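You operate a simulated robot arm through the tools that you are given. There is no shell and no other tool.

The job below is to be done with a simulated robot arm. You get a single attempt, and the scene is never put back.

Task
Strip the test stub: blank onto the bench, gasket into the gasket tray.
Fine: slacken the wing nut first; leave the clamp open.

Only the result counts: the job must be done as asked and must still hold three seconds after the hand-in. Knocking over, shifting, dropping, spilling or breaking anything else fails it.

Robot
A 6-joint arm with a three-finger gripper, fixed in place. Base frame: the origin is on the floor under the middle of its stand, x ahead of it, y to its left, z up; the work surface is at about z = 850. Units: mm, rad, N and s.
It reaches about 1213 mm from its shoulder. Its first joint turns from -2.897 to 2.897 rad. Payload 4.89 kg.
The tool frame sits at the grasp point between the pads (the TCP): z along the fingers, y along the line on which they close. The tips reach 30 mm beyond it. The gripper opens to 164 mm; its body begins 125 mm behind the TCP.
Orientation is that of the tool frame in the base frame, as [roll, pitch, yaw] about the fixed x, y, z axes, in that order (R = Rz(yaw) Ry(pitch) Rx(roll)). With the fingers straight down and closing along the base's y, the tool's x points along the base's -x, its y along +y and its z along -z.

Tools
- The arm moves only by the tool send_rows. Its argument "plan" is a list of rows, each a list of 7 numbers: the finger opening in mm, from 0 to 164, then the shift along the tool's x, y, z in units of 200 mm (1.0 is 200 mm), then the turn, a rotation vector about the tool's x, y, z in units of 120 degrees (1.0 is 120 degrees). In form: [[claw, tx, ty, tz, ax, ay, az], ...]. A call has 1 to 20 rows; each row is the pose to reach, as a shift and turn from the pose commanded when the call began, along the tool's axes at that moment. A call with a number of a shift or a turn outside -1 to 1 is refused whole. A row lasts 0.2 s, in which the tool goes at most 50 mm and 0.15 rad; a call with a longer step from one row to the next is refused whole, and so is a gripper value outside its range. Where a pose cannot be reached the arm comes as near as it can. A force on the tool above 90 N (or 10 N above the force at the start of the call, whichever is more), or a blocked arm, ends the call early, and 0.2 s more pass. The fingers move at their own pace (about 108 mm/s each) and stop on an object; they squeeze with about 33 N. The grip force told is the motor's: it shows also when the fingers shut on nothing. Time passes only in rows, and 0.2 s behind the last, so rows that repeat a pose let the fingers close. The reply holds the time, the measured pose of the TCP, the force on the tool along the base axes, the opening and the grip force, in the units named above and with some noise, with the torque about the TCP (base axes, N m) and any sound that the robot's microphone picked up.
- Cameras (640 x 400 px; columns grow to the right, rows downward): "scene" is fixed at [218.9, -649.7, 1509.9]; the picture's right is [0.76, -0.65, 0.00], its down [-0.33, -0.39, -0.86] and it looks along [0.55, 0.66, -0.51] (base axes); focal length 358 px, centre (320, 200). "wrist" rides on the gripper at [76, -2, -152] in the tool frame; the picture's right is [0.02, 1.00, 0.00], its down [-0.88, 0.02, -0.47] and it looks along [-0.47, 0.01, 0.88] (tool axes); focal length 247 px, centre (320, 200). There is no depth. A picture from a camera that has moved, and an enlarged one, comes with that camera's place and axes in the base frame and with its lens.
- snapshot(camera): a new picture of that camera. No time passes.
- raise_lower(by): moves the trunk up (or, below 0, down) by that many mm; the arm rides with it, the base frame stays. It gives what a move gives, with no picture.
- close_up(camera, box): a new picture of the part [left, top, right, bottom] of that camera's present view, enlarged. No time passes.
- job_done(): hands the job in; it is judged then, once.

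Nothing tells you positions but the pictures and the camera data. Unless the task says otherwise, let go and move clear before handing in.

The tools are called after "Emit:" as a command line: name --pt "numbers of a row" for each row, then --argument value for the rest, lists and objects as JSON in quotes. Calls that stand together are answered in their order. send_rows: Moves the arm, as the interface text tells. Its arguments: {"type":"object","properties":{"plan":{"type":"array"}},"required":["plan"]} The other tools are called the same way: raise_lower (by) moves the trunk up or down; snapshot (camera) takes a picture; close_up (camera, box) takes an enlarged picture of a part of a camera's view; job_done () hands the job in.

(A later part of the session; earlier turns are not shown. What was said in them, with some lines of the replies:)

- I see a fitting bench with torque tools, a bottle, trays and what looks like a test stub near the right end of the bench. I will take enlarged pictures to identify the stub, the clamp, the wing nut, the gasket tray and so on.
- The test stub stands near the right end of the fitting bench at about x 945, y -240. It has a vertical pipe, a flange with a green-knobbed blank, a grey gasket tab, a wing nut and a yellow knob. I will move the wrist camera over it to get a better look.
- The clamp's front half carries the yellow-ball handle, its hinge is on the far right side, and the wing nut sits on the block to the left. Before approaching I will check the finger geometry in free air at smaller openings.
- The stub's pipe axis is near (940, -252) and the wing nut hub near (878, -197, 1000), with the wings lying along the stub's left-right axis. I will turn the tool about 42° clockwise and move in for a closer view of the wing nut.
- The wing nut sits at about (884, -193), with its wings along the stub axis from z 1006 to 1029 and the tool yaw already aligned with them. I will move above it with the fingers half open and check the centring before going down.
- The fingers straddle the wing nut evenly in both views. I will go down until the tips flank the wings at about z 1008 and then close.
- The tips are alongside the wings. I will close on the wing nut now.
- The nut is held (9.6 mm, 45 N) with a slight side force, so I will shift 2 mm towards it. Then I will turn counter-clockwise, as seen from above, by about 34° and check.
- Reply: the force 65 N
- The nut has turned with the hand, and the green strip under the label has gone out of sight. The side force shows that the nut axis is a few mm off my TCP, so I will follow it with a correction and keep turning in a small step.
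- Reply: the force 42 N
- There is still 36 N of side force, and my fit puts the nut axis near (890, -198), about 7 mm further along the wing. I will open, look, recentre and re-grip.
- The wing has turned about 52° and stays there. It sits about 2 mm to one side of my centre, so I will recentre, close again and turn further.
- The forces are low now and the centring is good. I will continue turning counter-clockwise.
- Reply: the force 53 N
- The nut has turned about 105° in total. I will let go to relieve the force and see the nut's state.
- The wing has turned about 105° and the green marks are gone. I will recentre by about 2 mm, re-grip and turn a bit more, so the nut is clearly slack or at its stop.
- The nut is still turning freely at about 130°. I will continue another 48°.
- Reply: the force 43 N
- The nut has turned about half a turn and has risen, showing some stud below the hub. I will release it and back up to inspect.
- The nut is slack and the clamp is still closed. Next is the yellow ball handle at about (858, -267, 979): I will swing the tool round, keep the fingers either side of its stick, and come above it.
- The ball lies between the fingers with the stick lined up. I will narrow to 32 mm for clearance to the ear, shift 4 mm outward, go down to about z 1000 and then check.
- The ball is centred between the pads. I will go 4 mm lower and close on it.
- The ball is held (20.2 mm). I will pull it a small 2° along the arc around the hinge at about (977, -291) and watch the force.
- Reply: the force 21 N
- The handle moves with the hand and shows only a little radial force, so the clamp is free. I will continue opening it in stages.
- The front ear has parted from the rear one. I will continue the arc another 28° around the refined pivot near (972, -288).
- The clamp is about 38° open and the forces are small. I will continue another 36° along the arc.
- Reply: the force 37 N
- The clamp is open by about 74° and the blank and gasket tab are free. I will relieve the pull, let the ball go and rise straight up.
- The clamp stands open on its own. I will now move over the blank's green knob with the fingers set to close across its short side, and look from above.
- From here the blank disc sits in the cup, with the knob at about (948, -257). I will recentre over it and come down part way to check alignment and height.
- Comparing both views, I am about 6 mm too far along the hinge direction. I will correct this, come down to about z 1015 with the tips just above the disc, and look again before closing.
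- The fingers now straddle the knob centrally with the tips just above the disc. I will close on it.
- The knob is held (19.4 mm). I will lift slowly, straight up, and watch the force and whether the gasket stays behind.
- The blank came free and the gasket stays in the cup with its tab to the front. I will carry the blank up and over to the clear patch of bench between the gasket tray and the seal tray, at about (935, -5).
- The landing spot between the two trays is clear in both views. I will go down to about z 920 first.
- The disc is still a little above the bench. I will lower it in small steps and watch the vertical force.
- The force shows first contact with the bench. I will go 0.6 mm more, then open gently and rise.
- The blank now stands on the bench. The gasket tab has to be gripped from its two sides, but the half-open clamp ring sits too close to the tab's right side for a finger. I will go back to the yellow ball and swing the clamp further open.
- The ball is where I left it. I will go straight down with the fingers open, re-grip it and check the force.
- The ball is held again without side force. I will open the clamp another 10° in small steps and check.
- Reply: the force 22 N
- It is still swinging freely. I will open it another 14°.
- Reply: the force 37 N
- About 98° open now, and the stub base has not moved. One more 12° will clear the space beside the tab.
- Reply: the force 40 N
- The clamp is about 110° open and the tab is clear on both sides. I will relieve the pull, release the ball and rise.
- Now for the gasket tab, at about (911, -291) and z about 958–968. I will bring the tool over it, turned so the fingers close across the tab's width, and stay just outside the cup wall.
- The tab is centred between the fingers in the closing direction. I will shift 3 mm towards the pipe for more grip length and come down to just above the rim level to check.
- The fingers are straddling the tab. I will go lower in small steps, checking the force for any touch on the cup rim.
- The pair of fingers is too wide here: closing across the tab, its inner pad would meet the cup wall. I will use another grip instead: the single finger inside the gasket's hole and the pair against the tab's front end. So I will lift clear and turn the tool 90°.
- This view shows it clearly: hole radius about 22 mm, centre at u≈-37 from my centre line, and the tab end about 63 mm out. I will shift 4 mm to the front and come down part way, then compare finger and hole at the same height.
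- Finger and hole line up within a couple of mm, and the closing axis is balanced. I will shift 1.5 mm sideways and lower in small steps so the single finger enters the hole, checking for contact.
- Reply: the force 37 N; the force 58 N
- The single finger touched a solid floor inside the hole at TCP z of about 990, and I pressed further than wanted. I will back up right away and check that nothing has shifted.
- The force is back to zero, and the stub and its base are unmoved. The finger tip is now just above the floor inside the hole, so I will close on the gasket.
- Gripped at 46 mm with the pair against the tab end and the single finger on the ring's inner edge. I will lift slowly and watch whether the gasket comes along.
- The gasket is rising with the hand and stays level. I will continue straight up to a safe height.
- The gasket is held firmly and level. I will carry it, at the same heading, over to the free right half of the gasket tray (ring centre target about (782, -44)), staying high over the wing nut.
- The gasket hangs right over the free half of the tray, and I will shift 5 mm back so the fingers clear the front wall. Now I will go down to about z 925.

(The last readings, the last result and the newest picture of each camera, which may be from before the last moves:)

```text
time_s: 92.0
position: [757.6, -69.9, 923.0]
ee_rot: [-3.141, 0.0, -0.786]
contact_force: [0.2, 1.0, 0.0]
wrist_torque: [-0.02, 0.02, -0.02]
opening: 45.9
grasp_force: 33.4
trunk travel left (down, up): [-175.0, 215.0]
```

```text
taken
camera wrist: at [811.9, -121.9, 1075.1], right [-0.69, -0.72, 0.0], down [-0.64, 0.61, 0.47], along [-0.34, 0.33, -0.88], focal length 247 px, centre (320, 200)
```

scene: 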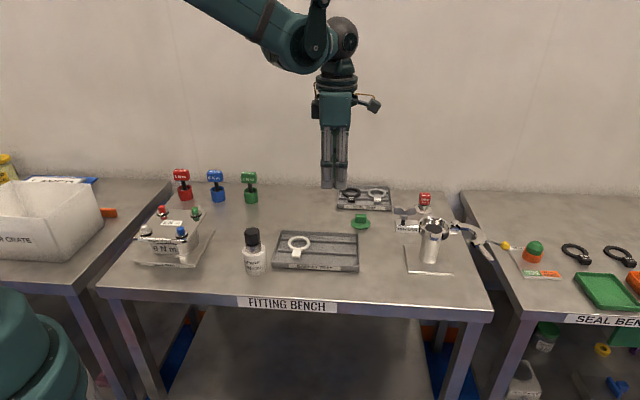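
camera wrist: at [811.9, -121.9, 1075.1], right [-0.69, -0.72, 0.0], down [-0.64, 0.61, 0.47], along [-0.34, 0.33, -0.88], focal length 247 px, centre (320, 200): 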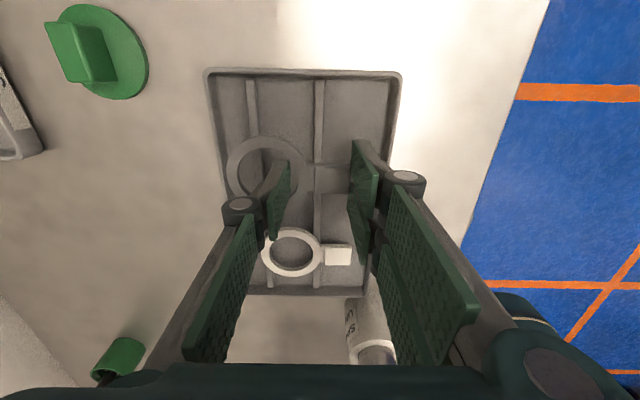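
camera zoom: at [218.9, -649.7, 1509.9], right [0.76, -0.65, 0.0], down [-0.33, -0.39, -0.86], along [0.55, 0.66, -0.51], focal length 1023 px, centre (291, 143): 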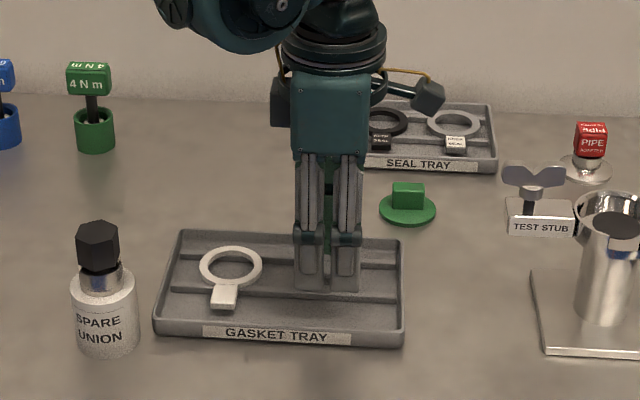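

Emit:
send_rows --pt "30 0 0 0.03 0 0 0" --pt "30 0 0 0.07 0 0 0" --pt "30 0 0 0.1 0 0 0" --pt "30 0 0 0.1 0 0 0"

Emit:
close_up --camera "scene" --box '[290, 190, 370, 270]'

```text
time_s: 93.0
position: [757.4, -70.0, 904.5]
ee_rot: [-3.141, 0.002, -0.786]
contact_force: [0.2, -0.2, -0.6]
wrist_torque: [0.0, -0.04, -0.03]
opening: 46.1
grasp_force: 33.3
trunk travel left (down, up): [-175.0, 215.0]
```

```text
5.00 times, centred on (330, 230) of scene
camera zoom: at [218.9, -649.7, 1509.9], right [0.76, -0.65, 0.0], down [-0.33, -0.39, -0.86], along [0.55, 0.66, -0.51], focal length 1790 px, centre (270, 50)
```

zoom: 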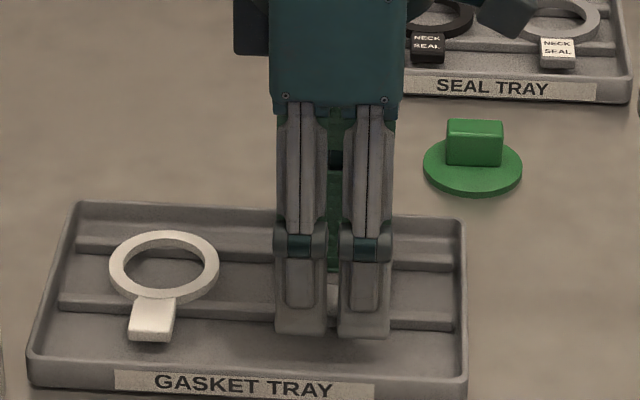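

It is well inside the tray. I will lower it in small steps and watch the vertical force.

Emit:
send_rows --pt "30 0 0 0.01 0 0 0" --pt "30 0 0 0.02 0 0 0" --pt "30 0 0 0.03 0 0 0" --pt "30 0 0 0.03 0 0 0"

```text
time_s: 94.0
position: [757.3, -70.2, 897.3]
ee_rot: [3.14, 0.0, -0.786]
contact_force: [0.0, 0.3, -0.1]
wrist_torque: [0.03, -0.02, 0.0]
opening: 45.9
grasp_force: 33.1
trunk travel left (down, up): [-175.0, 215.0]
```

The gasket has not touched down yet. I will go down 3 mm more and check again.

Emit:
send_rows --pt "30 0 0 0.008 0 0 0" --pt "30 0 0 0.015 0 0 0" --pt "30 0 0 0.015 0 0 0"

Emit:
close_up --camera "scene" --box '[310, 205, 360, 260]'

```text
time_s: 94.8
position: [757.5, -70.6, 896.7]
ee_rot: [-3.141, 0.0, -0.786]
contact_force: [-1.7, 0.2, 14.0]
wrist_torque: [0.28, -0.24, 0.03]
opening: 45.7
grasp_force: 33.4
trunk travel left (down, up): [-175.0, 215.0]
```

```text
7.27 times, centred on (335, 232) of scene
camera zoom: at [218.9, -649.7, 1509.9], right [0.76, -0.65, 0.0], down [-0.33, -0.39, -0.86], along [0.55, 0.66, -0.51], focal length 2604 px, centre (211, -36)
```

zoom: 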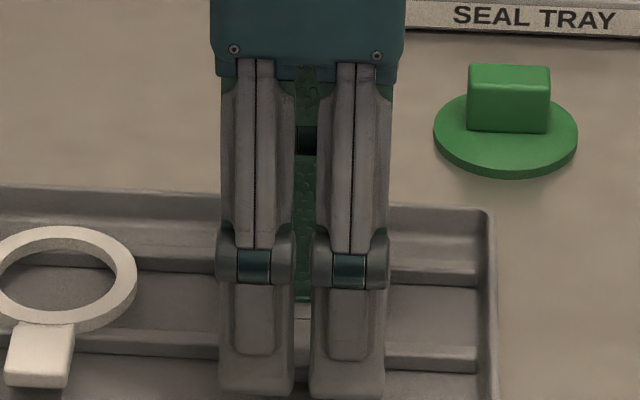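

The gasket is resting on both tray ridges (14 N). I will open the fingers a little, check, and lift out.

Emit:
send_rows --pt "48 0 0 0 0 0 0" --pt "51 0 0 0 0 0 0" --pt "54 0 0 0 0 0 0" --pt "54 0 0 0 0 0 0"

Emit:
close_up --camera "wrist" --box '[220, 90, 420, 270]'

```text
time_s: 95.8
position: [758.0, -70.1, 895.9]
ee_rot: [3.141, 0.001, -0.785]
contact_force: [-0.5, 0.2, 0.2]
wrist_torque: [0.02, 0.0, 0.0]
opening: 53.8
grasp_force: 0.1
trunk travel left (down, up): [-175.0, 215.0]
```

```text
2.22 times, centred on (320, 180) of wrist
camera zoom: at [812.7, -122.2, 1047.5], right [-0.69, -0.72, 0.0], down [-0.64, 0.61, 0.47], along [-0.34, 0.33, -0.88], focal length 549 px, centre (320, 244)
```

zoom: 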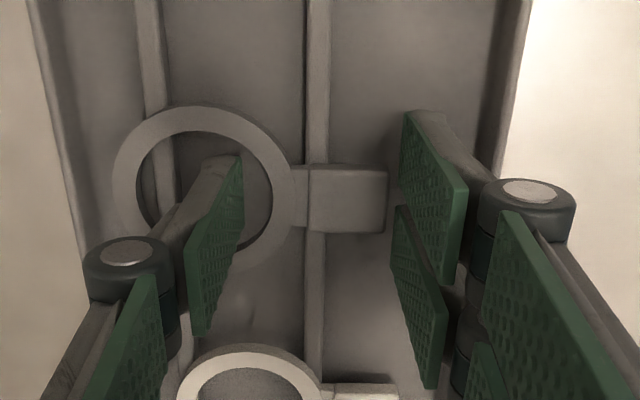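

The fingers are free and the gasket lies on the ridges. I will rise straight up, slowly at first.

Emit:
send_rows --pt "54 0 0 -0.02 0 0 0" --pt "54 0 0 -0.06 0 0 0" --pt "54 0 0 -0.14 0 0 0" --pt "54 0 0 -0.28 0 0 0" --pt "54 0 0 -0.45 0 0 0" --pt "54 0 0 -0.65 0 0 0" --pt "54 0 0 -0.85 0 0 0" --pt "54 0 0 -1.0 0 0 0" --pt "54 0 0 -1.0 0 0 0"

Emit:
snapshot --camera "wrist"

Emit:
snapshot --camera "scene"

Emit:
close_up --camera "scene" --box '[260, 200, 380, 280]'

```text
time_s: 97.8
position: [757.1, -69.8, 1095.7]
ee_rot: [-3.141, 0.0, -0.786]
contact_force: [-0.8, 0.3, 1.7]
wrist_torque: [-0.03, -0.06, 0.02]
opening: 53.9
grasp_force: 0.2
trunk travel left (down, up): [-175.0, 215.0]
```

```text
taken
camera wrist: at [812.8, -121.9, 1247.2], right [-0.69, -0.72, 0.0], down [-0.64, 0.61, 0.47], along [-0.34, 0.33, -0.88], focal length 247 px, centre (320, 200)
```

wrist: 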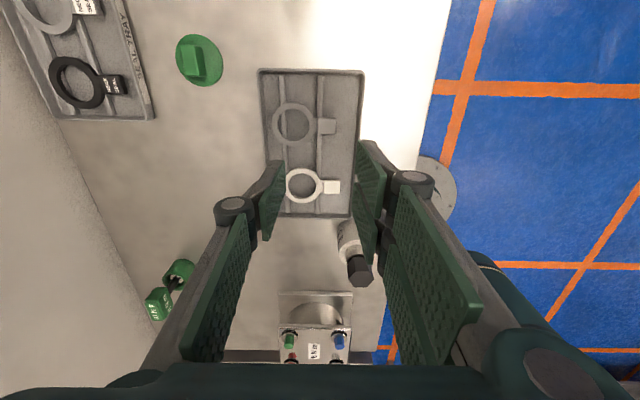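

```text
taken
```

scene: 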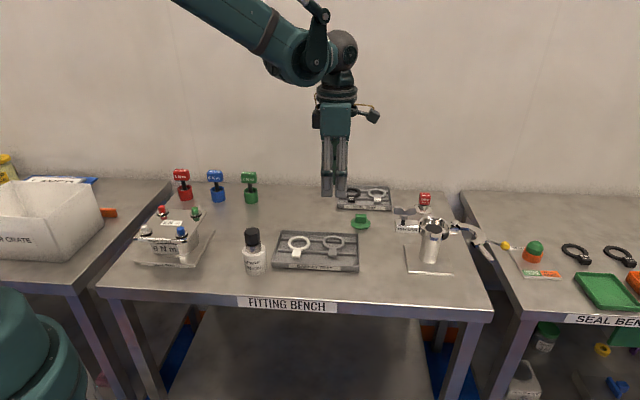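

```text
5.00 times, centred on (320, 240) of scene
camera zoom: at [218.9, -649.7, 1509.9], right [0.76, -0.65, 0.0], down [-0.33, -0.39, -0.86], along [0.55, 0.66, -0.51], focal length 1790 px, centre (320, 0)
```

zoom: 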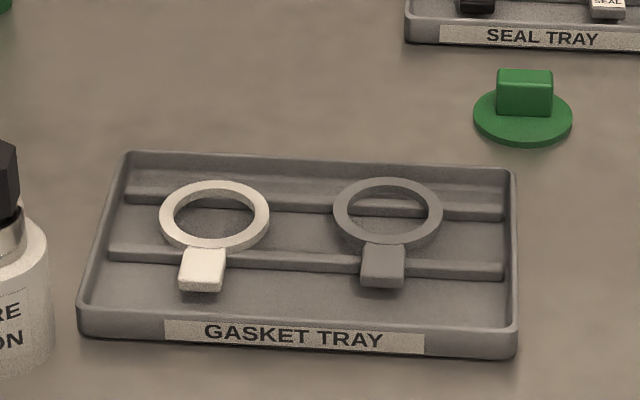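

The gasket lies flat in the gasket tray and the blank stands on the bench. I will do a last check of the stub, the clamp and the rest of the bench.

Emit:
close_up --camera "scene" --box '[385, 180, 515, 290]'

Emit:
close_up --camera "scene" --box '[120, 160, 280, 280]'

Emit:
close_up --camera "scene" --box '[490, 220, 640, 340]'

```text
3.64 times, centred on (450, 235) of scene
camera zoom: at [218.9, -649.7, 1509.9], right [0.76, -0.65, 0.0], down [-0.33, -0.39, -0.86], along [0.55, 0.66, -0.51], focal length 1302 px, centre (-153, 73)
```

zoom: 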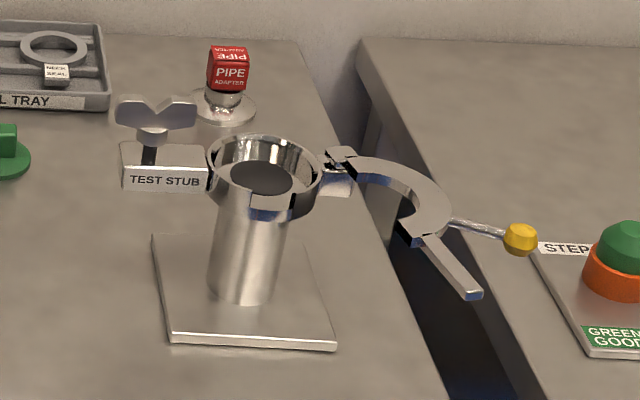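

```text
3.33 times, centred on (200, 220) of scene
camera zoom: at [218.9, -649.7, 1509.9], right [0.76, -0.65, 0.0], down [-0.33, -0.39, -0.86], along [0.55, 0.66, -0.51], focal length 1193 px, centre (720, 133)
```

zoom: 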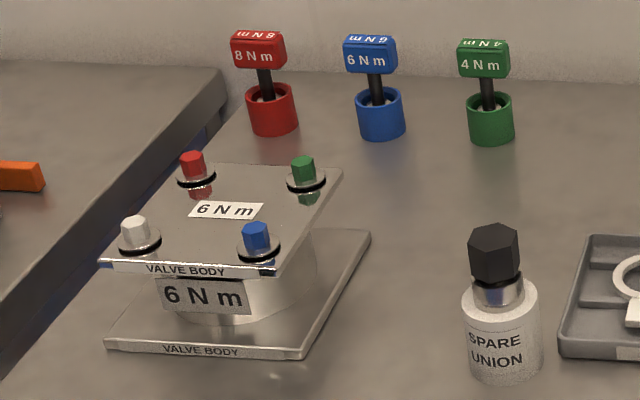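

```text
3.33 times, centred on (565, 280) of scene
camera zoom: at [218.9, -649.7, 1509.9], right [0.76, -0.65, 0.0], down [-0.33, -0.39, -0.86], along [0.55, 0.66, -0.51], focal length 1193 px, centre (-497, -67)
```

zoom: 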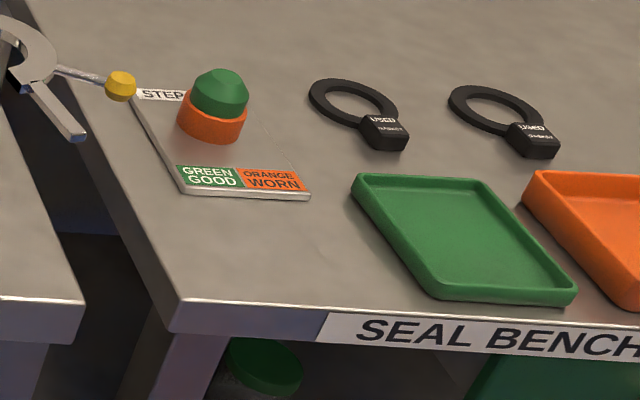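

The stub is stripped. The wing nut is slack, the clamp stands wide open, the blank is on the bench and the gasket is in the gasket tray. Nothing else looks disturbed and the hand is clear, so I am handing in.

Emit:
job_done

```text
The job is handed in.
```

The test stub is stripped: the blank stands on the fitting bench and the gasket lies flat in the gasket tray. The job is handed in; I have not been told the result.

- **Wing nut:** slackened first, about half a turn counter-clockwise. It is still on its stud.
- **Clamp:** left open at about 110°. I opened it in two stages because at 74° the ring was too close to the gasket tab.
- **Blank:** on the clear patch of bench between the gasket tray and the seal tray.
- **Gasket:** in the free right half of the tray, next to the white one already there. I held it by its hole and the end of its tab, because the cup wall was in the way of a grip across the tab.

While lowering for the gasket grip, one finger pressed onto the floor of the stub's cup with up to about 52 N before I backed off. The pictures afterwards show the stub and its base where they were. In the last check, the stub and the other items in view looked undisturbed.
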